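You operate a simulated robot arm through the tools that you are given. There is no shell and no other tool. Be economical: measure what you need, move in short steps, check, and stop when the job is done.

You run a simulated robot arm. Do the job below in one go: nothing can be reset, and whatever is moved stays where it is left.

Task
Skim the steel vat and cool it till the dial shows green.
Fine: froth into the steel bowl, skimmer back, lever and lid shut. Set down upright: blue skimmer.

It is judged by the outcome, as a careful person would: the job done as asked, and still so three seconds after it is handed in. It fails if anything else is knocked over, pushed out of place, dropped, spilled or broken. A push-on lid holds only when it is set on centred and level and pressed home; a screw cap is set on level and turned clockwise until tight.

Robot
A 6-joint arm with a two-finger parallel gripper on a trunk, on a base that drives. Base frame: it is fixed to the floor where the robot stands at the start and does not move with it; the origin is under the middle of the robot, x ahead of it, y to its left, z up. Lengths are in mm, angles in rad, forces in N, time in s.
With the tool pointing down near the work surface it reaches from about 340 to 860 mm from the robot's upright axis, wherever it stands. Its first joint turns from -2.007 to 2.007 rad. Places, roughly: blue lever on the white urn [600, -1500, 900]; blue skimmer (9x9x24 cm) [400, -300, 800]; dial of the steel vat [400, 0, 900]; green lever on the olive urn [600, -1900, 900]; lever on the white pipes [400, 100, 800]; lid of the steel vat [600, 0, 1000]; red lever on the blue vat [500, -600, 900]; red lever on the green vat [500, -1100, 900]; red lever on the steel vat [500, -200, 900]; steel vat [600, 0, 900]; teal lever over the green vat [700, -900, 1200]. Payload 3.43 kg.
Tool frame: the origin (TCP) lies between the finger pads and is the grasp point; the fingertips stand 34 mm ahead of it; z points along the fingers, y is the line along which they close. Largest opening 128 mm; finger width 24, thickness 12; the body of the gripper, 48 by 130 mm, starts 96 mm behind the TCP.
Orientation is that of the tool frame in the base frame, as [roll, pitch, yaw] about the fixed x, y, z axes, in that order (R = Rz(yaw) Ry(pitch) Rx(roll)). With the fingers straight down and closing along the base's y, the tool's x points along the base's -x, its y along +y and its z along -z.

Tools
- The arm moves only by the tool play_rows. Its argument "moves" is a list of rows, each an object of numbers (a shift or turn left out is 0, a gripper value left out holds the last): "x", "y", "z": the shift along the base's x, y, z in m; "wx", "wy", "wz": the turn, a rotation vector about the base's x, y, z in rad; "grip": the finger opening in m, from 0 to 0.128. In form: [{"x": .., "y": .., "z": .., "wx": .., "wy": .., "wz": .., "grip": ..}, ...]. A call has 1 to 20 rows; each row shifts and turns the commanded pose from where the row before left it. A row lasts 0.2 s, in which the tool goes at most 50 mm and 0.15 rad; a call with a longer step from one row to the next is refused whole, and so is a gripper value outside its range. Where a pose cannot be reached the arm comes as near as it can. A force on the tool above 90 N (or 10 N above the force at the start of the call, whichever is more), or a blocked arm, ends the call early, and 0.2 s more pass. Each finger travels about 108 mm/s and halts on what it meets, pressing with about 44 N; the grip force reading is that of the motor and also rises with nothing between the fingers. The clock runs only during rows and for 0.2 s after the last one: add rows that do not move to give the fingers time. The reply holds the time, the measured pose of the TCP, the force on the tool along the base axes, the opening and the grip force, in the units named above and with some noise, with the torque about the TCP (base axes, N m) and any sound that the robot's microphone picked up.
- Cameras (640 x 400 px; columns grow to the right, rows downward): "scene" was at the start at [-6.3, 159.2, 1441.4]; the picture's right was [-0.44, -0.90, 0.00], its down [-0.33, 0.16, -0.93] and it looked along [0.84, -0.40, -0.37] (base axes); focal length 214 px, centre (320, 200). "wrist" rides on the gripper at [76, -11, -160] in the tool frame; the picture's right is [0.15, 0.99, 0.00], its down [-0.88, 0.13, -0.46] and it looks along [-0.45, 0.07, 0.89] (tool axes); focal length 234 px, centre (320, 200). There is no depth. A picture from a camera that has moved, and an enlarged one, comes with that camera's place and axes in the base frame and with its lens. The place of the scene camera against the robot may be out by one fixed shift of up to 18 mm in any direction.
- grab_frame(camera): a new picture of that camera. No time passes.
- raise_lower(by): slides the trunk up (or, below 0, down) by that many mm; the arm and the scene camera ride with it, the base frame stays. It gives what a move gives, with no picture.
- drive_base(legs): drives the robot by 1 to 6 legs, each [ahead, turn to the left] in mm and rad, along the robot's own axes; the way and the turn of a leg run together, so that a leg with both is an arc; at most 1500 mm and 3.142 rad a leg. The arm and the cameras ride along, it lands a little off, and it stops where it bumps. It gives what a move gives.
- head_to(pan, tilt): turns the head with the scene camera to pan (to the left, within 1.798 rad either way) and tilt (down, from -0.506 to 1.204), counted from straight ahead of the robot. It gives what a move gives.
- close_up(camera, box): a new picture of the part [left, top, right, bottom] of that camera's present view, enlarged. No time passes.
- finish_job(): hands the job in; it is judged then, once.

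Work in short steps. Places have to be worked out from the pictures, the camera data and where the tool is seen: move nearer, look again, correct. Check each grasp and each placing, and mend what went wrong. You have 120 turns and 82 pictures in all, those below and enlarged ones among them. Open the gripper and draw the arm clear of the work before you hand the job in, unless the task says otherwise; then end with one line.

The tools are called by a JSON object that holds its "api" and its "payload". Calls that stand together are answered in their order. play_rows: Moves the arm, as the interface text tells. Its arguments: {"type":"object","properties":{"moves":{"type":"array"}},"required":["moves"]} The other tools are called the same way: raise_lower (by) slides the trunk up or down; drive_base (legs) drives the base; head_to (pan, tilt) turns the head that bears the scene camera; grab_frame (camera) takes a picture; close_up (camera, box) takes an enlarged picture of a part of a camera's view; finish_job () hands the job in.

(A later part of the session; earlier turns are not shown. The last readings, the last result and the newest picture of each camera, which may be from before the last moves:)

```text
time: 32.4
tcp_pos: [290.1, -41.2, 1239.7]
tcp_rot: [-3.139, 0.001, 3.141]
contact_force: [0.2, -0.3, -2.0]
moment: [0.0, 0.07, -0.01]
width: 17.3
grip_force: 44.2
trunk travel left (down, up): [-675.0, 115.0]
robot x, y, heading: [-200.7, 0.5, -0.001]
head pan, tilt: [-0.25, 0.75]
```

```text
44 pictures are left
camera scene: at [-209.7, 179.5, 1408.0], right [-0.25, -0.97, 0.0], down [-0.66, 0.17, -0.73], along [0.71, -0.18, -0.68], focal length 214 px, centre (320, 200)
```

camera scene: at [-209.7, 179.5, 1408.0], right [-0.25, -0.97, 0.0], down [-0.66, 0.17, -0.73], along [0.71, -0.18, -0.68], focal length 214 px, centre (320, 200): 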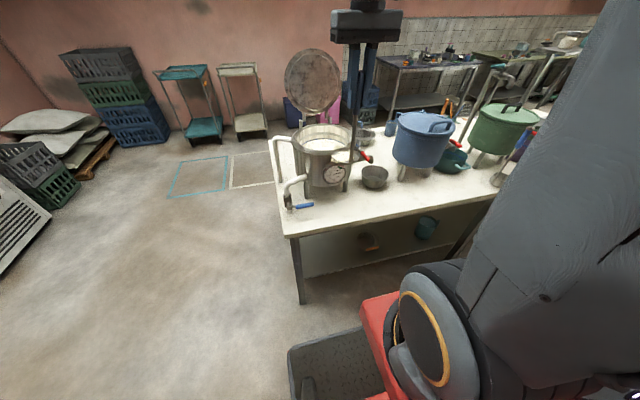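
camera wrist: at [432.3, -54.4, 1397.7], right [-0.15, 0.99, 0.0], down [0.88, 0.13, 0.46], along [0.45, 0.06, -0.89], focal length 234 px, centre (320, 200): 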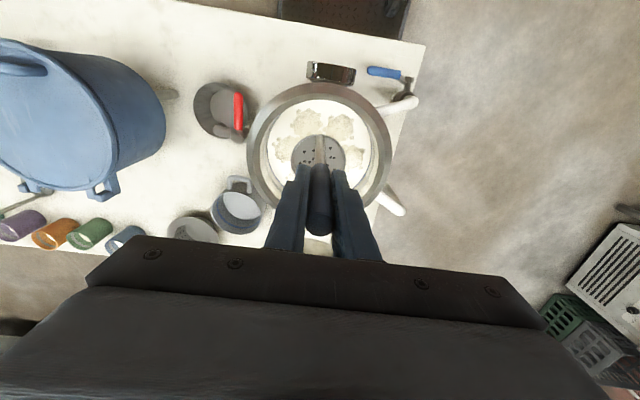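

Base moved. I now carry the skimmer level toward the bowl, yawing it −90° so the disc points to −y, then lower partway and check.

{"api": "play_rows", "payload": {"moves": [{"x": 0.0186, "y": -0.0191, "wz": -0.1428}, {"x": 0.0186, "y": -0.0191, "wz": -0.1428}, {"x": 0.0186, "y": -0.0191, "wz": -0.1428}, {"x": 0.0186, "y": -0.0191, "wz": -0.1428}, {"x": 0.0186, "y": -0.0191, "wz": -0.1428}, {"x": 0.0186, "y": -0.0191, "wz": -0.1428}, {"x": 0.0186, "y": -0.0191, "wz": -0.1428}, {"x": 0.0186, "y": -0.0191, "wz": -0.1428}, {"x": 0.0186, "y": -0.0191, "wz": -0.1428}, {"x": 0.0186, "y": -0.0191, "wz": -0.1428}, {"x": 0.0186, "y": -0.0191, "wz": -0.1428}, {"z": -0.033}, {"z": -0.033}, {"z": -0.033}, {}]}}

{"api": "close_up", "payload": {"camera": "scene", "box": [310, 110, 430, 210]}}

{"api": "grab_frame", "payload": {"camera": "wrist"}}

```text
time: 35.6
tcp_pos: [493.7, -252.3, 1140.6]
tcp_rot: [-3.139, 0.0, 1.569]
contact_force: [-0.2, 0.3, -2.0]
moment: [0.03, 0.02, -0.04]
width: 17.2
grip_force: 43.9
trunk travel left (down, up): [-675.0, 115.0]
robot x, y, heading: [-205.3, 1.2, -0.003]
head pan, tilt: [-0.25, 0.75]
```

```text
4.00 times, centred on (370, 160) of scene
camera zoom: at [-209.7, 179.4, 1408.1], right [-0.25, -0.97, 0.0], down [-0.66, 0.17, -0.73], along [0.71, -0.18, -0.68], focal length 858 px, centre (120, 360)
```

zoom: 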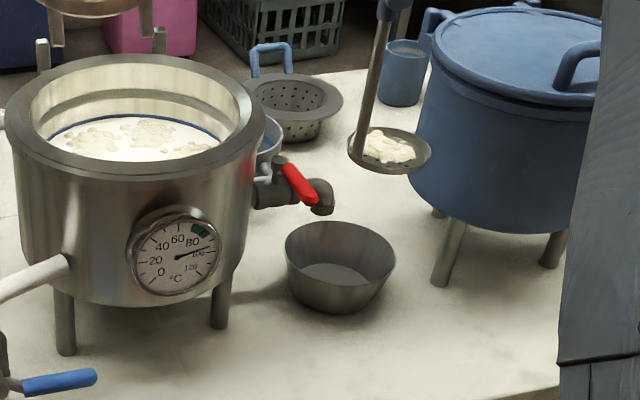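

```text
42 pictures are left
camera wrist: at [483.0, -177.3, 1300.6], right [0.99, 0.14, 0.0], down [0.13, -0.88, 0.46], along [0.06, -0.45, -0.89], focal length 234 px, centre (320, 200)
```

wrist: 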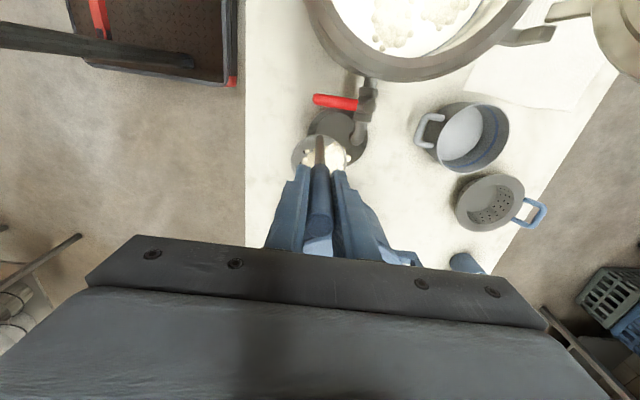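

Bowl rim centre ≈ (535,-283), radius ≈65, spout tip at (555,-258,~860), so I keep the disc over the near half of the bowl (x≈495–505). I lower and tilt about 75° with the disc centre staying over the bowl.

{"api": "play_rows", "payload": {"moves": [{"x": 0.002, "z": -0.025}, {"z": -0.025}, {"z": -0.025}, {"x": -0.0255, "z": -0.0017, "wy": -0.13}, {"x": -0.0251, "z": -0.0049, "wy": -0.13}, {"x": -0.0243, "z": -0.0082, "wy": -0.13}, {"x": -0.023, "z": -0.0112, "wy": -0.13}, {"x": -0.0213, "z": -0.0142, "wy": -0.13}, {"x": -0.0173, "z": -0.0168, "wy": -0.13}, {"x": -0.015, "z": -0.0191, "wy": -0.13}, {"x": -0.0124, "z": -0.0212, "wy": -0.13}, {"x": -0.0095, "z": -0.0228, "wy": -0.13}, {"x": -0.0064, "z": -0.0242, "wy": -0.13}, {}, {}]}}

{"api": "close_up", "payload": {"camera": "scene", "box": [310, 110, 430, 210]}}

```text
time: 38.8
tcp_pos: [315.6, -252.2, 922.7]
tcp_rot: [1.843, -0.003, 1.57]
contact_force: [-0.2, 0.5, -1.0]
moment: [0.05, 0.28, 0.0]
width: 17.1
grip_force: 43.8
trunk travel left (down, up): [-675.0, 115.0]
robot x, y, heading: [-198.5, 0.8, -0.004]
head pan, tilt: [-0.25, 0.75]
```

```text
4.00 times, centred on (370, 160) of scene
camera zoom: at [-209.8, 179.4, 1408.1], right [-0.25, -0.97, 0.0], down [-0.66, 0.17, -0.73], along [0.71, -0.18, -0.68], focal length 858 px, centre (120, 360)
```

zoom: 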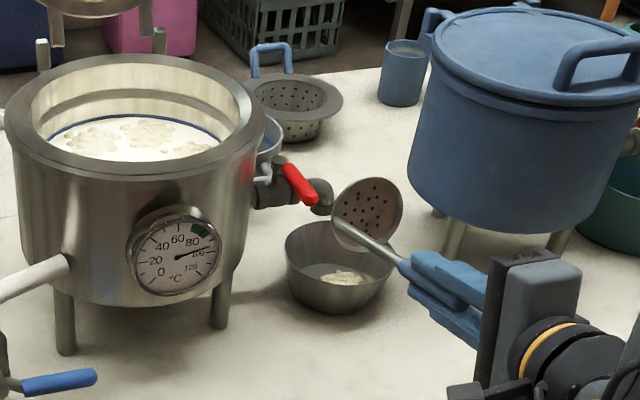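

The froth fell neatly into the bowl. I reverse the tilt, rise, and return over the vat centre for the remaining patches.

{"api": "play_rows", "payload": {"moves": [{"x": 0.0064, "z": 0.0242, "wy": 0.13}, {"x": 0.0095, "z": 0.0228, "wy": 0.13}, {"x": 0.0124, "z": 0.0212, "wy": 0.13}, {"x": 0.015, "z": 0.0191, "wy": 0.13}, {"x": 0.0173, "z": 0.0168, "wy": 0.13}, {"x": 0.0213, "z": 0.0142, "wy": 0.13}, {"x": 0.023, "z": 0.0112, "wy": 0.13}, {"x": 0.0243, "z": 0.0082, "wy": 0.13}, {"x": 0.0251, "z": 0.0049, "wy": 0.13}, {"x": 0.0255, "z": 0.0017, "wy": 0.13}, {"z": 0.045}, {"z": 0.045}, {"z": 0.045}, {"z": 0.04}]}}

{"api": "play_rows", "payload": {"moves": [{"x": 0.01, "y": 0.04}, {"x": 0.01, "y": 0.04}, {"x": 0.01, "y": 0.04}, {"x": 0.01, "y": 0.04}, {"x": 0.014, "y": 0.045}, {"x": 0.014, "y": 0.042}, {}]}}

{"api": "close_up", "payload": {"camera": "wrist", "box": [220, 40, 440, 220]}}

{"api": "close_up", "payload": {"camera": "scene", "box": [260, 100, 400, 210]}}

```text
time: 41.8
tcp_pos: [497.3, -252.1, 1239.7]
tcp_rot: [-3.137, 0.0, 1.569]
contact_force: [0.4, 0.2, -2.3]
moment: [0.04, 0.04, 0.01]
width: 17.4
grip_force: 43.9
trunk travel left (down, up): [-675.0, 115.0]
robot x, y, heading: [-198.7, -0.2, -0.006]
head pan, tilt: [-0.25, 0.75]
```

```text
time: 43.4
tcp_pos: [565.8, -5.7, 1240.0]
tcp_rot: [-3.14, 0.0, 1.568]
contact_force: [0.3, -1.1, -2.8]
moment: [-0.02, 0.01, -0.02]
width: 17.5
grip_force: 43.9
trunk travel left (down, up): [-675.0, 115.0]
robot x, y, heading: [-200.1, 2.3, 0.004]
head pan, tilt: [-0.25, 0.75]
```

```text
2.22 times, centred on (330, 130) of wrist
camera zoom: at [555.3, 70.3, 1398.6], right [0.99, 0.14, 0.0], down [0.13, -0.88, 0.46], along [0.06, -0.45, -0.89], focal length 520 px, centre (298, 356)
```

zoom: 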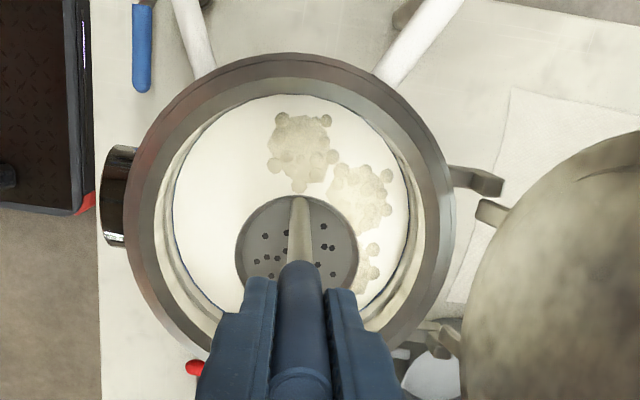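

```text
3.64 times, centred on (330, 155) of scene
camera zoom: at [-209.7, 179.7, 1408.0], right [-0.25, -0.97, 0.0], down [-0.66, 0.17, -0.73], along [0.71, -0.18, -0.68], focal length 780 px, centre (284, 364)
```

zoom: 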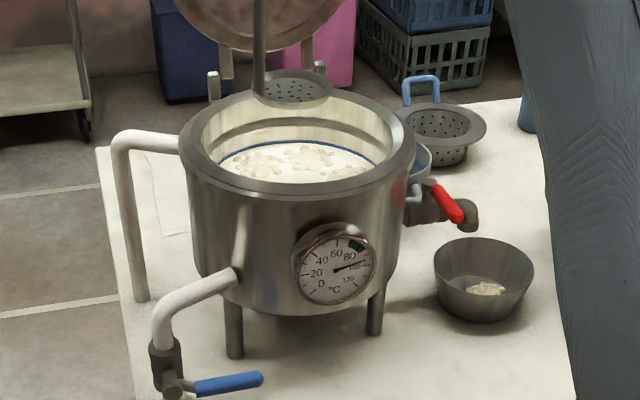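

Four patches remain: left, back-left, back-right and right. I dip in the cleared front, then sweep a slow ring under all of them.

{"api": "play_rows", "payload": {"moves": [{"x": -0.018, "z": -0.02}, {"z": -0.03}, {"z": -0.03}, {"z": -0.025}, {"z": -0.021}, {"x": 0.004, "y": -0.0153}, {"x": 0.004, "y": -0.0153}, {"x": 0.004, "y": -0.0153}, {"x": 0.0175, "y": 0.0075}, {"x": 0.0175, "y": 0.0075}, {"x": 0.003, "y": 0.015}, {"x": 0.003, "y": 0.015}, {"x": 0.004, "y": 0.015}, {"x": -0.012, "y": 0.011}, {"x": -0.012, "y": 0.011}, {"x": -0.011, "y": 0.011}, {"x": -0.003, "y": -0.019}, {"x": -0.003, "y": -0.019}]}}

{"api": "play_rows", "payload": {"moves": [{"z": 0.015}, {"z": 0.02}, {"z": 0.025}, {"z": 0.03}, {"z": 0.036}]}}

{"api": "close_up", "payload": {"camera": "wrist", "box": [220, 40, 440, 220]}}

{"api": "close_up", "payload": {"camera": "scene", "box": [260, 100, 400, 210]}}

```text
time: 47.2
tcp_pos: [561.9, 4.5, 1114.8]
tcp_rot: [-3.137, 0.001, 1.568]
contact_force: [0.4, 0.3, -2.3]
moment: [0.03, 0.01, -0.03]
width: 17.2
grip_force: 43.7
trunk travel left (down, up): [-675.0, 115.0]
robot x, y, heading: [-204.0, 2.0, -0.002]
head pan, tilt: [-0.25, 0.75]
```

```text
time: 48.4
tcp_pos: [561.6, 5.4, 1239.7]
tcp_rot: [-3.138, 0.0, 1.57]
contact_force: [-0.7, -1.5, -1.8]
moment: [0.04, 0.04, 0.02]
width: 17.4
grip_force: 44.0
trunk travel left (down, up): [-675.0, 115.0]
robot x, y, heading: [-201.5, 0.2, -0.003]
head pan, tilt: [-0.25, 0.75]
```

```text
2.22 times, centred on (330, 130) of wrist
camera zoom: at [551.7, 80.8, 1399.7], right [0.99, 0.14, 0.0], down [0.13, -0.88, 0.46], along [0.06, -0.45, -0.89], focal length 520 px, centre (298, 356)
```

zoom: 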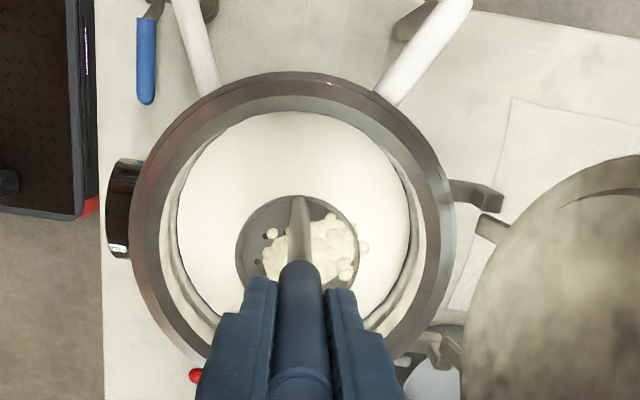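

```text
3.64 times, centred on (330, 155) of scene
camera zoom: at [-209.5, 179.5, 1408.0], right [-0.25, -0.97, 0.0], down [-0.66, 0.17, -0.73], along [0.71, -0.18, -0.68], focal length 780 px, centre (284, 364)
```

zoom: 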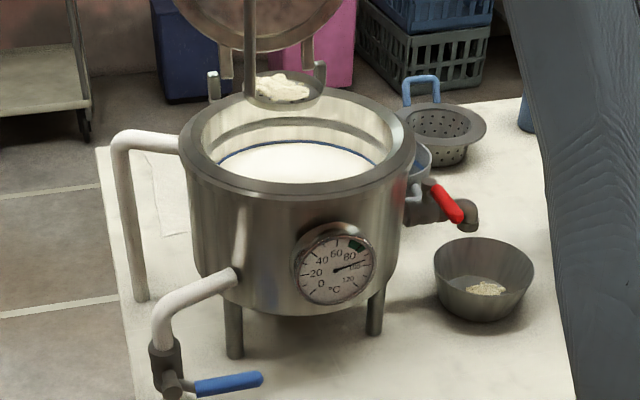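

The liquid surface looks clear and everything is on the disc. I carry it back above the bowl.

{"api": "play_rows", "payload": {"moves": [{"x": -0.012, "y": -0.025}, {"x": -0.012, "y": -0.035}, {"x": -0.012, "y": -0.04}, {"x": -0.01, "y": -0.04}, {"x": -0.01, "y": -0.04}, {"x": -0.01, "y": -0.04}, {"y": -0.037}, {"z": -0.04}, {"z": -0.04}, {"z": -0.035}, {"z": -0.03}, {"z": -0.03}, {}]}}

{"api": "close_up", "payload": {"camera": "scene", "box": [310, 110, 430, 210]}}

```text
time: 51.2
tcp_pos: [497.0, -253.9, 1065.7]
tcp_rot: [-3.14, 0.001, 1.568]
contact_force: [-0.1, -1.0, -1.4]
moment: [0.01, 0.03, 0.03]
width: 17.3
grip_force: 44.3
trunk travel left (down, up): [-675.0, 115.0]
robot x, y, heading: [-201.8, -0.8, -0.004]
head pan, tilt: [-0.25, 0.75]
```

```text
4.00 times, centred on (370, 160) of scene
camera zoom: at [-209.7, 179.4, 1408.1], right [-0.25, -0.97, 0.0], down [-0.66, 0.17, -0.73], along [0.71, -0.18, -0.68], focal length 858 px, centre (120, 360)
```

zoom: 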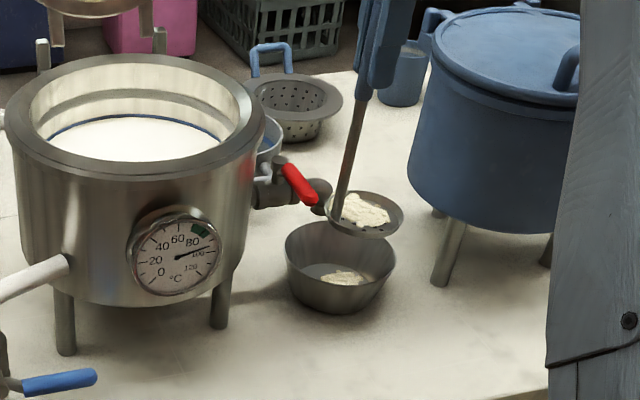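

Same position as last time; I repeat the tilt.

{"api": "play_rows", "payload": {"moves": [{"x": -0.0255, "y": 0.001, "z": -0.0017, "wy": -0.13}, {"x": -0.0251, "z": -0.0049, "wy": -0.13}, {"x": -0.0243, "z": -0.0082, "wy": -0.13}, {"x": -0.023, "z": -0.0112, "wy": -0.13}, {"x": -0.0213, "z": -0.0142, "wy": -0.13}, {"x": -0.0173, "z": -0.0168, "wy": -0.13}, {"x": -0.015, "z": -0.0191, "wy": -0.13}, {"x": -0.0124, "z": -0.0212, "wy": -0.13}, {"x": -0.0095, "z": -0.0228, "wy": -0.13}, {"x": -0.0064, "z": -0.0242, "wy": -0.13}, {}, {}, {}]}}

{"api": "close_up", "payload": {"camera": "scene", "box": [310, 110, 430, 210]}}

```text
time: 54.0
tcp_pos: [317.1, -252.3, 922.3]
tcp_rot: [1.845, -0.002, 1.57]
contact_force: [0.2, -0.2, -1.5]
moment: [0.03, 0.26, 0.0]
width: 17.4
grip_force: 44.2
trunk travel left (down, up): [-675.0, 115.0]
robot x, y, heading: [-198.1, -0.9, -0.003]
head pan, tilt: [-0.25, 0.75]
```

```text
4.00 times, centred on (370, 160) of scene
camera zoom: at [-209.8, 179.4, 1408.1], right [-0.25, -0.97, 0.0], down [-0.66, 0.17, -0.73], along [0.71, -0.18, -0.68], focal length 858 px, centre (120, 360)
```

zoom: 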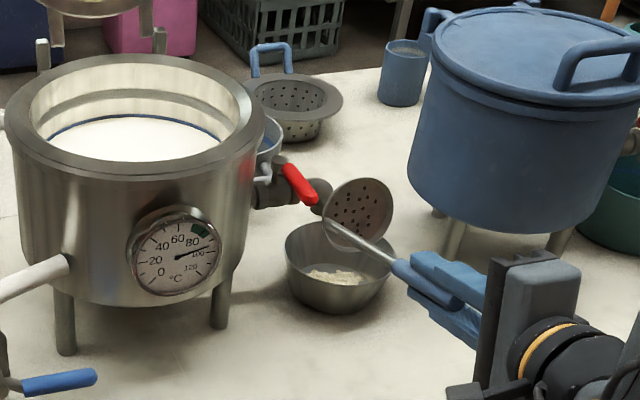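

All froth is in the bowl. I reverse the tilt, raise, and yaw back while moving above the skimmer's original spot.

{"api": "play_rows", "payload": {"moves": [{"x": 0.0064, "z": 0.0242, "wy": 0.13}, {"x": 0.0095, "z": 0.0228, "wy": 0.13}, {"x": 0.0124, "z": 0.0212, "wy": 0.13}, {"x": 0.015, "z": 0.0191, "wy": 0.13}, {"x": 0.0173, "z": 0.0168, "wy": 0.13}, {"x": 0.0213, "z": 0.0142, "wy": 0.13}, {"x": 0.023, "z": 0.0112, "wy": 0.13}, {"x": 0.0243, "z": 0.0082, "wy": 0.13}, {"x": 0.0251, "z": 0.0049, "wy": 0.13}, {"x": 0.0255, "z": 0.0017, "wy": 0.13}, {"z": 0.04}, {"z": 0.04}]}}

{"api": "play_rows", "payload": {"moves": [{"x": -0.0124, "y": -0.0034, "wz": 0.1428}, {"x": -0.0124, "y": -0.0034, "wz": 0.1428}, {"x": -0.0124, "y": -0.0034, "wz": 0.1428}, {"x": -0.0124, "y": -0.0034, "wz": 0.1428}, {"x": -0.0124, "y": -0.0034, "wz": 0.1428}, {"x": -0.0124, "y": -0.0034, "wz": 0.1428}, {"x": -0.0124, "y": -0.0034, "wz": 0.1428}, {"x": -0.0124, "y": -0.0034, "wz": 0.1428}, {"x": -0.0124, "y": -0.0034, "wz": 0.1428}, {"x": -0.0124, "y": -0.0034, "wz": 0.1428}, {"x": -0.0124, "y": -0.0034, "wz": 0.1428}, {"z": -0.04}, {"z": -0.04}, {"z": -0.04}, {"z": -0.04}, {}]}}

{"api": "close_up", "payload": {"camera": "scene", "box": [340, 120, 460, 230]}}

```text
time: 56.6
tcp_pos: [497.0, -253.6, 1146.5]
tcp_rot: [-3.138, 0.0, 1.57]
contact_force: [0.3, 0.0, -2.5]
moment: [0.01, 0.05, 0.0]
width: 17.4
grip_force: 44.4
trunk travel left (down, up): [-675.0, 115.0]
robot x, y, heading: [-200.8, -2.4, -0.0]
head pan, tilt: [-0.25, 0.75]
```

```text
time: 60.0
tcp_pos: [360.6, -289.0, 987.2]
tcp_rot: [-3.14, 0.001, 3.14]
contact_force: [0.3, 0.8, -1.9]
moment: [-0.01, 0.0, 0.01]
width: 17.5
grip_force: 43.9
trunk travel left (down, up): [-675.0, 115.0]
robot x, y, heading: [-198.6, -1.2, 0.002]
head pan, tilt: [-0.25, 0.75]
```

```text
3.64 times, centred on (400, 175) of scene
camera zoom: at [-209.8, 179.4, 1408.1], right [-0.25, -0.97, 0.0], down [-0.66, 0.17, -0.73], along [0.71, -0.18, -0.68], focal length 780 px, centre (29, 291)
```

zoom: 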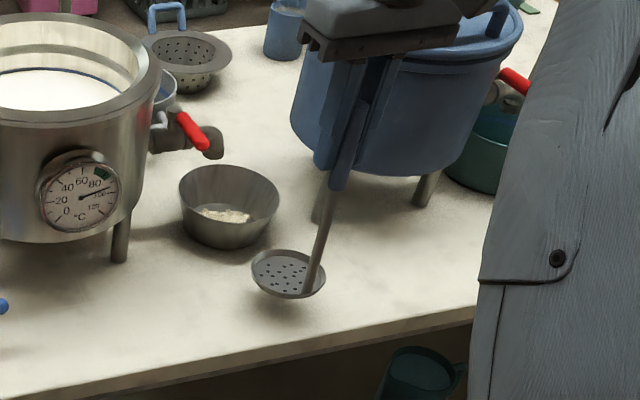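

Now I lower the last ~50 mm gently until it rests.

{"api": "play_rows", "payload": {"moves": [{"z": -0.02}, {"z": -0.015}, {"z": -0.01}, {"z": -0.004}, {"z": -0.003}, {}]}}

```text
time: 61.4
tcp_pos: [358.9, -291.1, 934.8]
tcp_rot: [-3.138, 0.002, 3.139]
contact_force: [-8.8, -4.4, 30.0]
moment: [-0.32, 0.06, -0.03]
width: 17.5
grip_force: 43.5
trunk travel left (down, up): [-675.0, 115.0]
robot x, y, heading: [-200.7, -2.0, -0.002]
head pan, tilt: [-0.25, 0.75]
```

It rests on the table. I ease off 2 mm, open symmetrically, and rise straight up.

{"api": "play_rows", "payload": {"moves": [{"z": 0.002}, {"grip": 0.025}, {"grip": 0.04}, {"grip": 0.06}, {"grip": 0.08}, {"z": 0.04}, {"z": 0.045}, {"z": 0.045}, {"z": 0.045}, {"z": 0.045}]}}

{"api": "close_up", "payload": {"camera": "scene", "box": [340, 120, 460, 230]}}

```text
time: 63.6
tcp_pos: [359.1, -290.2, 1155.0]
tcp_rot: [-3.141, 0.0, 3.14]
contact_force: [-1.1, -0.3, -0.4]
moment: [-0.01, 0.02, -0.01]
width: 79.9
grip_force: 0.0
trunk travel left (down, up): [-675.0, 115.0]
robot x, y, heading: [-201.4, 2.2, -0.002]
head pan, tilt: [-0.25, 0.75]
```

```text
3.64 times, centred on (400, 175) of scene
camera zoom: at [-209.6, 179.3, 1408.1], right [-0.25, -0.97, 0.0], down [-0.66, 0.17, -0.73], along [0.71, -0.18, -0.68], focal length 780 px, centre (29, 291)
```

zoom: 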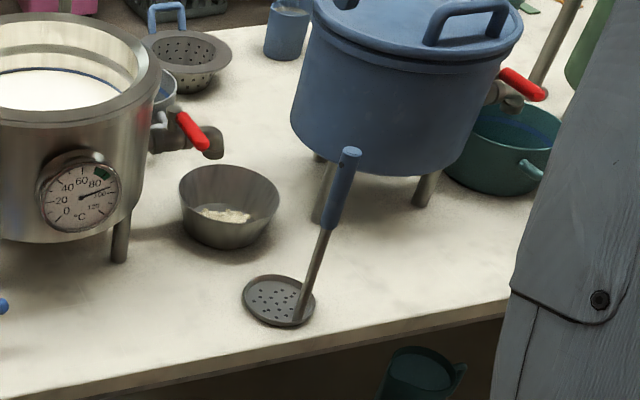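

The skimmer stands where it was. Now the lid: I raise the trunk for more overhead reach and drive forward again.

{"api": "raise_lower", "payload": {"by": 110}}

{"api": "drive_base", "payload": {"legs": [[200, 0]]}}

```text
time: 65.0
tcp_pos: [360.6, -289.8, 1266.0]
tcp_rot: [-3.139, 0.001, 3.14]
contact_force: [-0.3, 0.5, -0.6]
moment: [0.0, -0.02, 0.01]
width: 80.1
grip_force: 0.1
trunk travel left (down, up): [-785.0, 5.0]
robot x, y, heading: [-201.4, 0.5, 0.003]
head pan, tilt: [-0.25, 0.75]
```

```text
time: 66.6
tcp_pos: [562.5, -291.3, 1266.5]
tcp_rot: [-3.138, 0.001, 3.136]
contact_force: [-0.3, -0.5, 0.8]
moment: [-0.03, -0.02, 0.0]
width: 80.3
grip_force: 0.1
trunk travel left (down, up): [-785.0, 5.0]
robot x, y, heading: [0.8, 0.2, -0.006]
head pan, tilt: [-0.25, 0.75]
```

I swing over the lid's top edge at a safe height to above the handle bar, fingers closing along x, opening 40 mm.

{"api": "play_rows", "payload": {"moves": [{"z": 0.025, "grip": 0.04}, {"z": 0.025}, {"z": 0.01}, {"x": 0.0207, "y": 0.0233, "wz": -0.1428}, {"x": 0.0207, "y": 0.0233, "wz": -0.1428}, {"x": 0.0207, "y": 0.0233, "wz": -0.1428}, {"x": 0.0207, "y": 0.0233, "wz": -0.1428}, {"x": 0.0207, "y": 0.0233, "wz": -0.1428}, {"x": 0.0207, "y": 0.0233, "wz": -0.1428}, {"x": 0.0207, "y": 0.0233, "wz": -0.1428}, {"x": 0.0207, "y": 0.0233, "wz": -0.1428}, {"x": 0.0207, "y": 0.0233, "wz": -0.1428}, {"x": 0.0207, "y": 0.0233, "wz": -0.1428}, {"x": 0.0207, "y": 0.0233, "wz": -0.1428}]}}

{"api": "grab_frame", "payload": {"camera": "wrist"}}

```text
time: 69.6
tcp_pos: [785.4, -35.4, 1325.1]
tcp_rot: [-3.14, 0.0, 1.565]
contact_force: [0.1, -0.8, 0.9]
moment: [0.04, -0.08, 0.02]
width: 40.2
grip_force: 0.1
out of reach, approached as far as the arm can: row 14
trunk travel left (down, up): [-785.0, 5.0]
robot x, y, heading: [-1.4, -2.1, 0.0]
head pan, tilt: [-0.25, 0.75]
```

```text
32 pictures are left
camera wrist: at [774.0, 40.0, 1484.1], right [0.99, 0.14, 0.0], down [0.13, -0.88, 0.46], along [0.06, -0.45, -0.89], focal length 234 px, centre (320, 200)
```

wrist: 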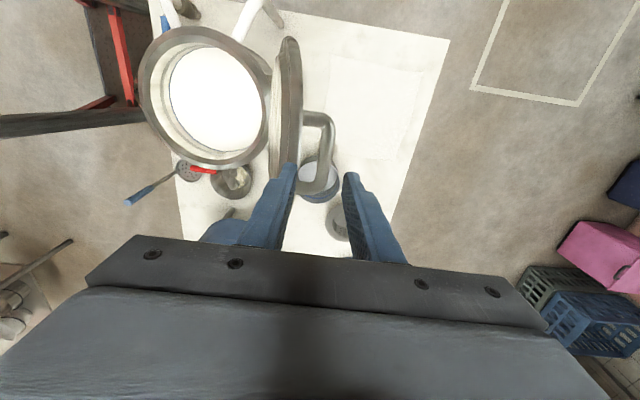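

The bar is at x≈791 and the lid's edge at x≈749. I align and descend around the bar with a slightly narrower opening, then grip.

{"api": "play_rows", "payload": {"moves": [{"z": -0.02, "grip": 0.036}, {"x": 0.003, "z": -0.025}, {"x": 0.002, "z": -0.02}, {"z": -0.02}, {"z": -0.015}, {"grip": 0.0}, {"grip": 0.0}, {"grip": 0.0}]}}

{"api": "close_up", "payload": {"camera": "wrist", "box": [220, 40, 440, 240]}}

```text
time: 71.4
tcp_pos: [788.5, -34.1, 1224.7]
tcp_rot: [-3.139, 0.003, 1.567]
contact_force: [1.0, -0.2, 0.5]
moment: [-0.04, -0.07, 0.2]
width: 15.6
grip_force: 44.6
trunk travel left (down, up): [-785.0, 5.0]
robot x, y, heading: [6.1, -1.0, -0.003]
head pan, tilt: [-0.25, 0.75]
```

```text
2.00 times, centred on (330, 140) of wrist
camera zoom: at [779.1, 41.7, 1383.7], right [0.99, 0.14, 0.0], down [0.13, -0.88, 0.46], along [0.06, -0.45, -0.89], focal length 468 px, centre (300, 320)
```

zoom: 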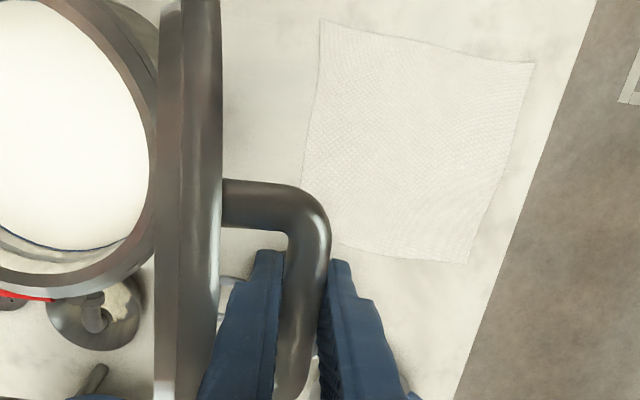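

Firm grip on the bar. I swing the lid back along the same arc, first to past vertical, then half-way, checking forces.

{"api": "play_rows", "payload": {"moves": [{"x": -0.0189, "z": 0.0075}, {"x": -0.0193, "z": 0.0046}, {"x": -0.0197, "z": 0.0029}, {"x": -0.0198, "z": 0.0013}, {"x": -0.0199, "z": -0.0006}, {"x": -0.0198, "z": -0.0022}]}}

{"api": "play_rows", "payload": {"moves": [{"x": -0.0195, "z": -0.004}, {"x": -0.019, "z": -0.0056}, {"x": -0.0185, "z": -0.0073}, {"x": -0.0178, "z": -0.0089}, {"x": -0.017, "z": -0.0104}]}}

```text
time: 72.8
tcp_pos: [671.9, -34.8, 1238.1]
tcp_rot: [-3.137, -0.001, 1.567]
contact_force: [-1.5, 4.5, -1.8]
moment: [-0.27, 0.27, 0.13]
width: 15.8
grip_force: 45.3
trunk travel left (down, up): [-785.0, 5.0]
robot x, y, heading: [3.8, -1.7, -0.005]
head pan, tilt: [-0.25, 0.75]
```

```text
time: 74.0
tcp_pos: [581.0, -34.3, 1203.0]
tcp_rot: [3.138, 0.002, 1.566]
contact_force: [8.2, -1.3, 7.5]
moment: [0.03, -2.83, 0.34]
width: 15.4
grip_force: 45.1
trunk travel left (down, up): [-785.0, 5.0]
robot x, y, heading: [4.0, 1.6, -0.003]
head pan, tilt: [-0.25, 0.75]
```

Forces are low; only a small moment from a fingertip touching the lid. I continue down in two short parts.

{"api": "play_rows", "payload": {"moves": [{"x": -0.016, "z": -0.0118}, {"x": -0.0149, "z": -0.0132}, {"x": -0.0137, "z": -0.0144}, {"x": -0.0124, "z": -0.0156}]}}

{"api": "play_rows", "payload": {"moves": [{"x": -0.0109, "z": -0.0166}, {"x": -0.0095, "z": -0.0174}, {"x": -0.008, "z": -0.0183}]}}

{"api": "close_up", "payload": {"camera": "scene", "box": [280, 120, 420, 240]}}

```text
time: 74.8
tcp_pos: [560.9, -33.9, 1187.9]
tcp_rot: [3.073, 0.004, 1.568]
contact_force: [-7.8, -0.1, 34.8]
moment: [-0.15, -3.83, 0.33]
width: 15.3
grip_force: 45.4
trunk travel left (down, up): [-785.0, 5.0]
robot x, y, heading: [-1.7, -0.0, -0.008]
head pan, tilt: [-0.25, 0.75]
stopped in row 3: the force on the tool passed its limit at 95 N (the readings are from after the stop); the commanded pose is now the measured one
```

```text
time: 75.2
tcp_pos: [553.7, -34.7, 1182.0]
tcp_rot: [3.047, 0.002, 1.566]
contact_force: [-30.7, -0.6, 48.3]
moment: [0.26, -2.46, 0.45]
width: 14.9
grip_force: 45.6
trunk travel left (down, up): [-785.0, 5.0]
robot x, y, heading: [-0.1, 1.0, -0.005]
head pan, tilt: [-0.25, 0.75]
stopped in row 2: the force on the tool passed its limit at 102 N (the readings are from after the stop); the commanded pose is now the measured one
```

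```text
3.33 times, centred on (350, 180) of scene
camera zoom: at [-42.2, 179.1, 1517.9], right [-0.25, -0.97, 0.0], down [-0.66, 0.17, -0.73], along [0.71, -0.18, -0.68], focal length 715 px, centre (220, 267)
```

zoom: 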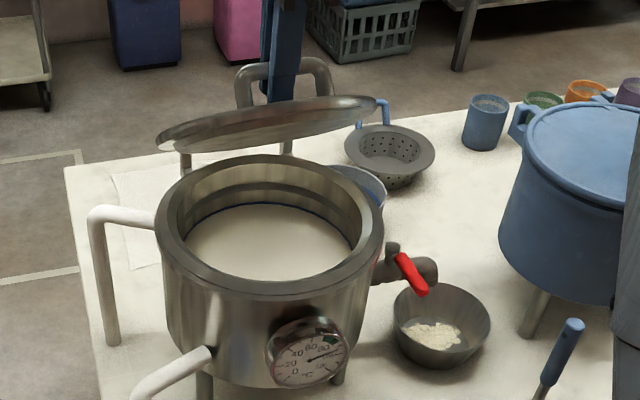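

The fingertips jam on the lid near 40° because I gripped the bar too deep. I'll swing the lid back to its stop and regrip about 7 mm shallower.

{"api": "play_rows", "payload": {"moves": [{"x": 0.0095, "z": 0.0088}, {"x": 0.016, "z": 0.0118}, {"x": 0.017, "z": 0.0104}, {"x": 0.0178, "z": 0.0089, "wy": 0.03}, {"x": 0.0185, "z": 0.0073, "wy": 0.03}, {"x": 0.019, "z": 0.0056, "wy": 0.03}]}}

{"api": "play_rows", "payload": {"moves": [{"x": 0.0195, "z": 0.004}, {"x": 0.0198, "z": 0.0022}, {"x": 0.0199, "z": 0.0006}, {"x": 0.0198, "z": -0.0013}, {"x": 0.0197, "z": -0.0029}, {"x": 0.0193, "z": -0.0046}, {"x": 0.0165, "z": -0.0055}]}}

```text
time: 76.6
tcp_pos: [655.3, -33.3, 1229.5]
tcp_rot: [-3.137, 0.004, 1.567]
contact_force: [0.8, -5.1, -6.4]
moment: [-0.03, -0.24, 0.5]
width: 15.9
grip_force: 45.1
trunk travel left (down, up): [-785.0, 5.0]
robot x, y, heading: [2.1, 0.2, -0.003]
head pan, tilt: [-0.25, 0.75]
```

```text
time: 78.2
tcp_pos: [788.6, -34.5, 1221.1]
tcp_rot: [-3.138, 0.003, 1.567]
contact_force: [-7.4, 0.4, -18.7]
moment: [0.02, -0.2, 0.25]
width: 15.6
grip_force: 44.9
trunk travel left (down, up): [-785.0, 5.0]
robot x, y, heading: [0.7, -1.4, -0.004]
head pan, tilt: [-0.25, 0.75]
```

Back at the stop. I release, rise about 11 mm, and grip again shallower.

{"api": "play_rows", "payload": {"moves": [{"x": 0.004, "z": -0.001}, {"grip": 0.024}, {"grip": 0.03}, {"z": 0.012}, {"grip": 0.0}, {"grip": 0.0}, {"grip": 0.0}]}}

{"api": "close_up", "payload": {"camera": "wrist", "box": [220, 40, 440, 240]}}

```text
time: 79.8
tcp_pos: [791.2, -33.5, 1234.1]
tcp_rot: [-3.137, 0.004, 1.567]
contact_force: [-33.9, -1.4, -6.6]
moment: [-0.25, 0.33, 0.3]
width: 15.4
grip_force: 45.4
trunk travel left (down, up): [-785.0, 5.0]
robot x, y, heading: [1.1, -3.2, -0.0]
head pan, tilt: [-0.25, 0.75]
```

```text
2.00 times, centred on (330, 140) of wrist
camera zoom: at [780.8, 42.0, 1393.0], right [0.99, 0.14, -0.01], down [0.13, -0.88, 0.46], along [0.06, -0.45, -0.89], focal length 468 px, centre (300, 320)
```

zoom: 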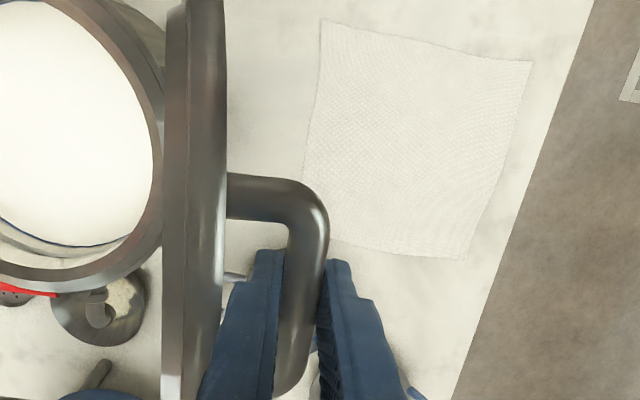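

Gripped shallower. I swing the lid forward along the same arc again.

{"api": "play_rows", "payload": {"moves": [{"x": -0.0225, "z": 0.0073}, {"x": -0.0193, "z": 0.0046}, {"x": -0.0197, "z": 0.0029}, {"x": -0.0198, "z": 0.0013}, {"x": -0.0199, "z": -0.0006}, {"x": -0.0198, "z": -0.0022}, {"x": -0.0195, "z": -0.004}, {"x": -0.019, "z": -0.0056}]}}

{"api": "play_rows", "payload": {"moves": [{"x": -0.0185, "z": -0.0073}, {"x": -0.0178, "z": -0.0089}, {"x": -0.017, "z": -0.0104}, {"x": -0.016, "z": -0.0118}, {"x": -0.0149, "z": -0.0132}]}}

```text
time: 81.6
tcp_pos: [631.5, -33.6, 1238.3]
tcp_rot: [-3.139, 0.004, 1.565]
contact_force: [-4.0, -0.2, 5.4]
moment: [-0.61, 0.22, 0.24]
width: 15.4
grip_force: 45.0
trunk travel left (down, up): [-785.0, 5.0]
robot x, y, heading: [2.0, 2.3, -0.003]
head pan, tilt: [-0.25, 0.75]
```

```text
time: 82.8
tcp_pos: [548.0, -33.1, 1185.5]
tcp_rot: [-3.14, 0.004, 1.567]
contact_force: [-1.8, -8.5, 0.4]
moment: [-0.35, -0.03, 0.28]
width: 15.8
grip_force: 45.0
trunk travel left (down, up): [-785.0, 5.0]
robot x, y, heading: [3.1, -1.2, -0.001]
head pan, tilt: [-0.25, 0.75]
```

No jam this time. I continue to near-closed.

{"api": "play_rows", "payload": {"moves": [{"x": -0.0137, "z": -0.0144}, {"x": -0.0124, "z": -0.0156}, {"x": -0.0109, "z": -0.0166}, {"x": -0.0095, "z": -0.0174}, {"x": -0.008, "z": -0.0183}]}}

{"api": "play_rows", "payload": {"moves": [{"x": -0.0063, "z": -0.0189}, {"x": -0.0046, "z": -0.0175}, {"x": -0.001, "z": -0.006}]}}

{"api": "close_up", "payload": {"camera": "scene", "box": [280, 120, 420, 240]}}

```text
time: 84.0
tcp_pos: [493.1, -35.0, 1102.7]
tcp_rot: [-3.141, 0.004, 1.568]
contact_force: [-11.8, -7.0, 1.3]
moment: [-0.17, 0.17, 0.33]
width: 15.6
grip_force: 44.7
trunk travel left (down, up): [-785.0, 5.0]
robot x, y, heading: [-1.8, 1.3, -0.002]
head pan, tilt: [-0.25, 0.75]
```

```text
time: 84.8
tcp_pos: [481.9, -33.2, 1062.7]
tcp_rot: [-3.139, 0.003, 1.567]
contact_force: [-19.7, -3.0, 0.7]
moment: [0.28, 0.1, 0.26]
width: 15.6
grip_force: 45.4
trunk travel left (down, up): [-785.0, 5.0]
robot x, y, heading: [3.0, -0.1, -0.006]
head pan, tilt: [-0.25, 0.75]
```

```text
3.33 times, centred on (350, 180) of scene
camera zoom: at [-39.2, 178.7, 1518.0], right [-0.25, -0.97, 0.0], down [-0.66, 0.17, -0.73], along [0.71, -0.18, -0.68], focal length 715 px, centre (220, 267)
```

zoom: 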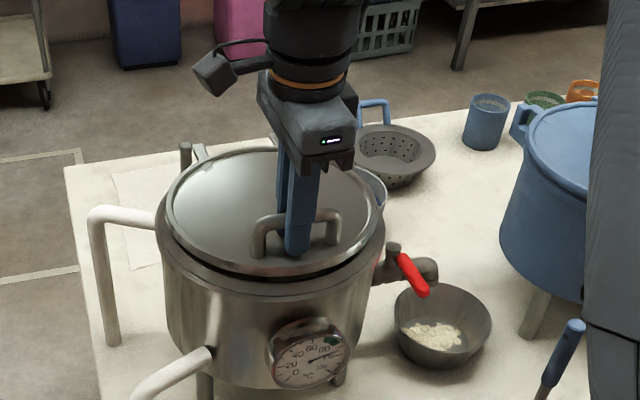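

Almost shut; I lower in small steps until it seats.

{"api": "play_rows", "payload": {"moves": [{"x": -0.002, "z": -0.003}, {"z": -0.003}, {"z": -0.003}, {"z": -0.003}, {}]}}

```text
time: 86.0
tcp_pos: [480.0, -33.3, 1051.5]
tcp_rot: [-3.141, 0.004, 1.567]
contact_force: [-28.8, -9.3, 31.9]
moment: [-0.03, 0.11, 0.23]
width: 15.5
grip_force: 45.1
trunk travel left (down, up): [-785.0, 5.0]
robot x, y, heading: [2.5, 0.7, -0.001]
head pan, tilt: [-0.25, 0.75]
```

Seated, with 32 N of reaction. I press a little more, release and rise.

{"api": "play_rows", "payload": {"moves": [{"z": -0.003}, {}, {"z": 0.003, "x": -0.003, "grip": 0.03}, {"grip": 0.045}, {"grip": 0.045}, {"z": 0.04}, {"z": 0.045}, {"z": 0.045}]}}

{"api": "close_up", "payload": {"camera": "scene", "box": [270, 110, 410, 240]}}

```text
time: 87.8
tcp_pos: [475.4, -34.7, 1178.0]
tcp_rot: [-3.136, 0.005, 1.567]
contact_force: [0.1, -0.2, -0.2]
moment: [-0.03, 0.06, -0.02]
width: 45.1
grip_force: 0.0
trunk travel left (down, up): [-785.0, 5.0]
robot x, y, heading: [0.6, -0.8, -0.006]
head pan, tilt: [-0.25, 0.75]
```

```text
3.08 times, centred on (340, 175) of scene
camera zoom: at [-37.5, 178.8, 1518.1], right [-0.25, -0.97, 0.0], down [-0.66, 0.17, -0.73], along [0.71, -0.18, -0.68], focal length 660 px, centre (258, 277)
```

zoom: 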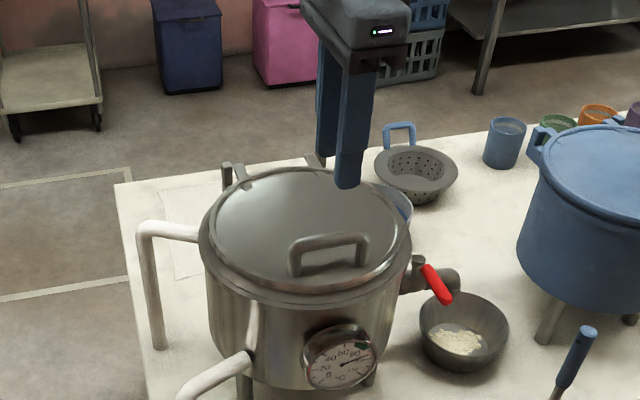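

The lid is shut with the froth in the bowl. Next, move over the blue pipe lever and lower the trunk again.

{"api": "play_rows", "payload": {"moves": [{"x": -0.026, "y": 0.03}, {"x": -0.026, "y": 0.035}, {"x": -0.026, "y": 0.035}, {"grip": 0.06}]}}

{"api": "raise_lower", "payload": {"by": -150}}

{"api": "grab_frame", "payload": {"camera": "wrist"}}

{"api": "close_up", "payload": {"camera": "scene", "box": [260, 190, 360, 290]}}

```text
time: 88.8
tcp_pos: [396.9, 65.2, 1179.8]
tcp_rot: [-3.138, 0.003, 1.567]
contact_force: [-0.1, 0.1, 0.0]
moment: [0.03, 0.01, -0.01]
width: 59.8
grip_force: 0.0
trunk travel left (down, up): [-785.0, 5.0]
robot x, y, heading: [3.7, 1.8, -0.006]
head pan, tilt: [-0.25, 0.75]
```

```text
time: 90.6
tcp_pos: [400.6, 66.3, 1029.1]
tcp_rot: [-3.14, 0.004, 1.568]
contact_force: [0.2, -0.1, -0.4]
moment: [-0.03, -0.01, -0.02]
width: 60.0
grip_force: 0.1
trunk travel left (down, up): [-635.0, 155.0]
robot x, y, heading: [2.7, 3.9, -0.003]
head pan, tilt: [-0.25, 0.75]
```

```text
26 pictures are left
camera wrist: at [389.7, 142.4, 1189.2], right [0.99, 0.14, 0.0], down [0.13, -0.88, 0.46], along [0.06, -0.45, -0.89], focal length 234 px, centre (320, 200)
```

wrist: 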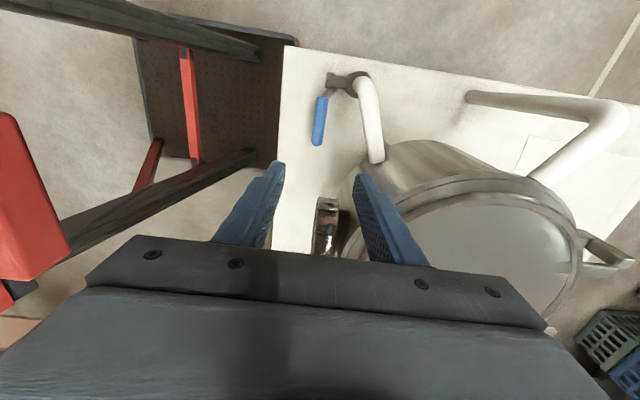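

```text
4.00 times, centred on (310, 240) of scene
camera zoom: at [3.9, 178.7, 1368.1], right [-0.25, -0.97, 0.0], down [-0.66, 0.17, -0.73], along [0.71, -0.18, -0.68], focal length 858 px, centre (360, 40)
```

zoom: 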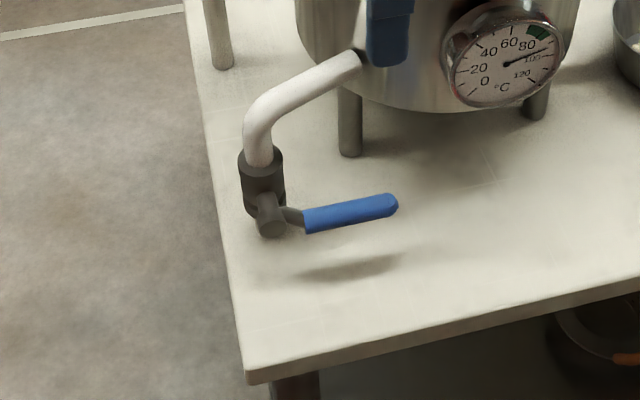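

Lever: pivot axis along x at about (y 143, z 802), blue grip from y≈119 to 50 at x≈395. I descend around it at y≈72 with a 44 mm opening.

{"api": "play_rows", "payload": {"moves": [{"x": -0.0055, "y": 0.006, "z": -0.03, "grip": 0.044}, {"z": -0.045}, {"z": -0.045}, {"z": -0.04}, {"z": -0.03}, {"z": -0.015}, {}]}}

{"api": "close_up", "payload": {"camera": "scene", "box": [260, 180, 370, 280]}}

{"api": "close_up", "payload": {"camera": "wrist", "box": [220, 0, 460, 240]}}

```text
time: 92.2
tcp_pos: [394.7, 72.5, 825.5]
tcp_rot: [-3.141, 0.003, 1.568]
contact_force: [0.6, 0.9, 0.1]
moment: [-0.03, -0.01, 0.0]
width: 43.9
grip_force: 0.1
trunk travel left (down, up): [-635.0, 155.0]
robot x, y, heading: [5.6, -4.1, -0.004]
head pan, tilt: [-0.25, 0.75]
```

```text
4.00 times, centred on (315, 230) of scene
camera zoom: at [3.9, 178.7, 1368.1], right [-0.25, -0.97, 0.0], down [-0.66, 0.17, -0.73], along [0.71, -0.18, -0.68], focal length 858 px, centre (340, 80)
```

zoom: 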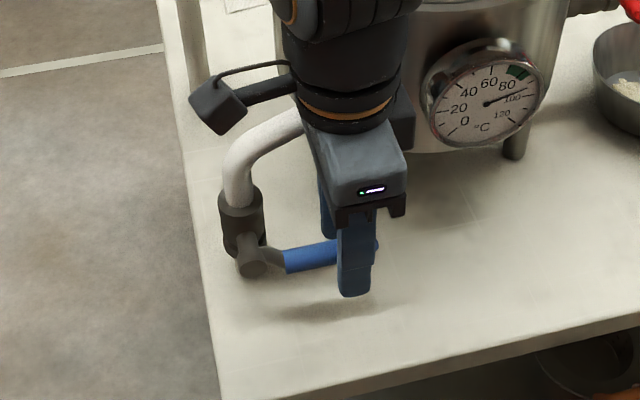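

```text
1.67 times, centred on (340, 120) of wrist
camera zoom: at [384.9, 147.1, 983.9], right [0.99, 0.14, 0.0], down [0.13, -0.88, 0.46], along [0.06, -0.45, -0.89], focal length 390 px, centre (287, 333)
```

zoom: 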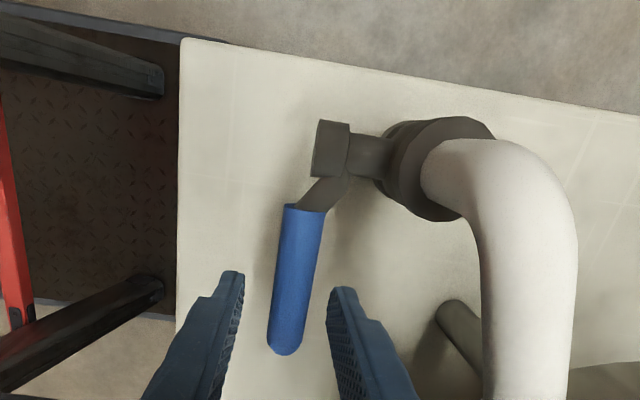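

The lever sits between the fingers at z≈805. I close on it.

{"api": "play_rows", "payload": {"moves": [{"grip": 0.02}, {"grip": 0.0}, {"grip": 0.0}, {"grip": 0.0}]}}

```text
time: 93.2
tcp_pos: [396.0, 71.0, 825.2]
tcp_rot: [3.141, 0.002, 1.568]
contact_force: [11.4, 1.8, 1.0]
moment: [0.13, -0.24, 0.2]
width: 18.5
grip_force: 45.1
trunk travel left (down, up): [-635.0, 155.0]
robot x, y, heading: [3.9, -1.4, -0.009]
head pan, tilt: [-0.25, 0.75]
```

Gripped (18.5 mm). I raise the lever along its arc by about 35°.

{"api": "play_rows", "payload": {"moves": [{"y": 0.0008, "z": 0.0108}, {"y": 0.0024, "z": 0.0105}, {"y": 0.004, "z": 0.01}, {"y": 0.0054, "z": 0.0094}]}}

{"api": "close_up", "payload": {"camera": "scene", "box": [260, 180, 370, 280]}}

```text
time: 94.2
tcp_pos: [398.2, 84.6, 867.1]
tcp_rot: [3.141, 0.001, 1.565]
contact_force: [28.3, -17.1, -7.8]
moment: [-1.51, -0.7, 0.21]
width: 18.5
grip_force: 44.4
trunk travel left (down, up): [-635.0, 155.0]
robot x, y, heading: [-0.7, 3.3, -0.006]
head pan, tilt: [-0.25, 0.75]
```

```text
4.00 times, centred on (315, 230) of scene
camera zoom: at [5.6, 178.0, 1368.2], right [-0.25, -0.97, 0.0], down [-0.66, 0.17, -0.73], along [0.71, -0.18, -0.68], focal length 858 px, centre (340, 80)
```

zoom: 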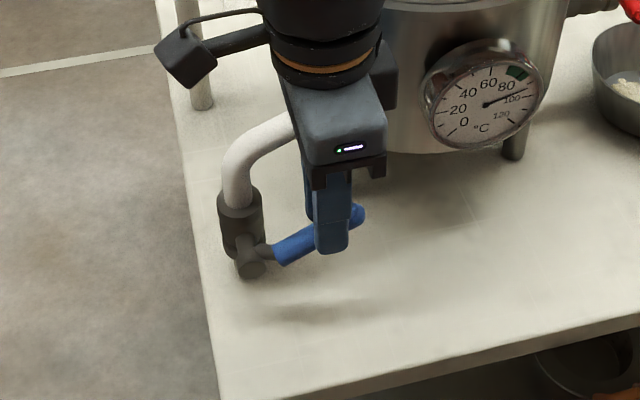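

The lever turns upward as hoped. I continue to about 60° and then check.

{"api": "play_rows", "payload": {"moves": [{"x": 0.002, "y": 0.0067, "z": 0.0084}, {"y": 0.0079, "z": 0.0073}, {"y": 0.009, "z": 0.0061}]}}

{"api": "close_up", "payload": {"camera": "scene", "box": [260, 160, 370, 260]}}

{"api": "close_up", "payload": {"camera": "wrist", "box": [220, 0, 460, 240]}}

```text
time: 95.0
tcp_pos: [397.1, 107.6, 887.0]
tcp_rot: [-3.137, 0.004, 1.567]
contact_force: [16.6, -19.8, -2.9]
moment: [-1.71, -0.45, 0.16]
width: 18.5
grip_force: 45.3
trunk travel left (down, up): [-635.0, 155.0]
robot x, y, heading: [3.7, -2.5, -0.003]
head pan, tilt: [-0.25, 0.75]
```

```text
4.00 times, centred on (315, 210) of scene
camera zoom: at [4.6, 177.7, 1368.2], right [-0.25, -0.97, 0.0], down [-0.66, 0.17, -0.73], along [0.71, -0.18, -0.68], focal length 858 px, centre (340, 160)
```

zoom: 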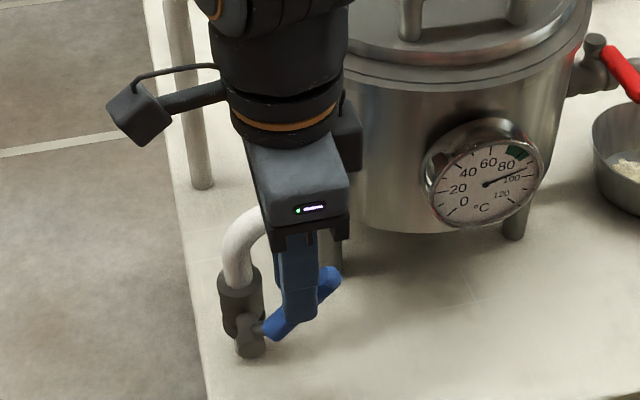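

```text
1.67 times, centred on (340, 120) of wrist
camera zoom: at [386.7, 183.1, 1046.5], right [0.99, 0.14, -0.01], down [0.13, -0.88, 0.46], along [0.06, -0.45, -0.89], focal length 390 px, centre (287, 333)
```

zoom: 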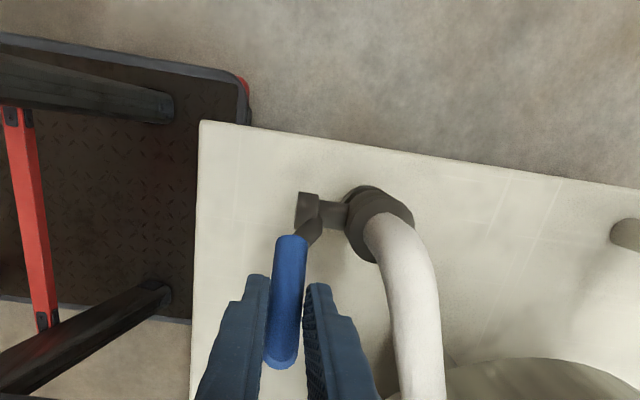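

There's room beside the pipe. I continue the arc toward vertical in small steps.

{"api": "play_rows", "payload": {"moves": [{"y": 0.009, "z": 0.0045}, {"y": 0.0095, "z": 0.003}, {"y": 0.01, "z": 0.0015}]}}

{"api": "close_up", "payload": {"camera": "scene", "box": [260, 160, 370, 260]}}

```text
time: 95.8
tcp_pos: [395.2, 137.8, 895.1]
tcp_rot: [-3.136, 0.004, 1.564]
contact_force: [1.2, 0.7, 0.6]
moment: [0.0, 0.01, -0.02]
width: 0.0
grip_force: 33.2
trunk travel left (down, up): [-635.0, 155.0]
robot x, y, heading: [1.4, 0.5, -0.005]
head pan, tilt: [-0.25, 0.75]
```

```text
4.00 times, centred on (315, 210) of scene
camera zoom: at [3.3, 178.6, 1368.0], right [-0.25, -0.97, 0.0], down [-0.66, 0.17, -0.73], along [0.71, -0.18, -0.68], focal length 858 px, centre (340, 160)
```

zoom: 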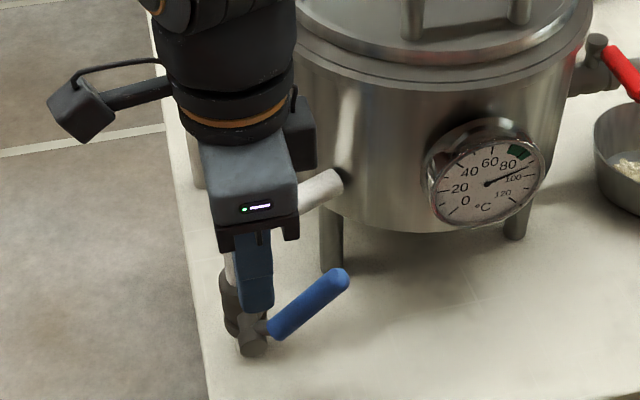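

The fingers slipped off the lever, which stays at about 50°. I rise, go to its outer side, and push it toward vertical with closed fingers.

{"api": "play_rows", "payload": {"moves": [{"z": 0.04}, {"z": 0.04}, {"y": -0.045}, {"y": -0.045}, {"x": -0.001, "y": -0.003}, {"z": -0.04}, {"z": -0.04}, {"z": -0.02}, {"y": 0.02}]}}

{"api": "close_up", "payload": {"camera": "scene", "box": [260, 160, 370, 260]}}

```text
time: 97.4
tcp_pos: [398.4, 43.8, 901.8]
tcp_rot: [3.133, 0.001, 1.564]
contact_force: [-19.5, -0.3, 37.3]
moment: [-0.77, -4.29, -0.5]
width: 0.2
grip_force: 33.0
trunk travel left (down, up): [-635.0, 155.0]
robot x, y, heading: [1.3, -2.6, -0.006]
head pan, tilt: [-0.25, 0.75]
stopped in row 8: the force on the tool passed its limit at 231 N (the readings are from after the stop); the commanded pose is now the measured one
```

```text
4.00 times, centred on (315, 210) of scene
camera zoom: at [1.6, 178.4, 1368.4], right [-0.25, -0.97, 0.0], down [-0.66, 0.17, -0.73], along [0.71, -0.18, -0.68], focal length 858 px, centre (340, 160)
```

zoom: 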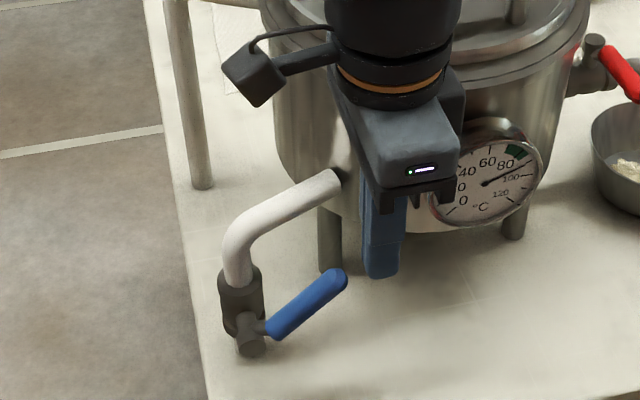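

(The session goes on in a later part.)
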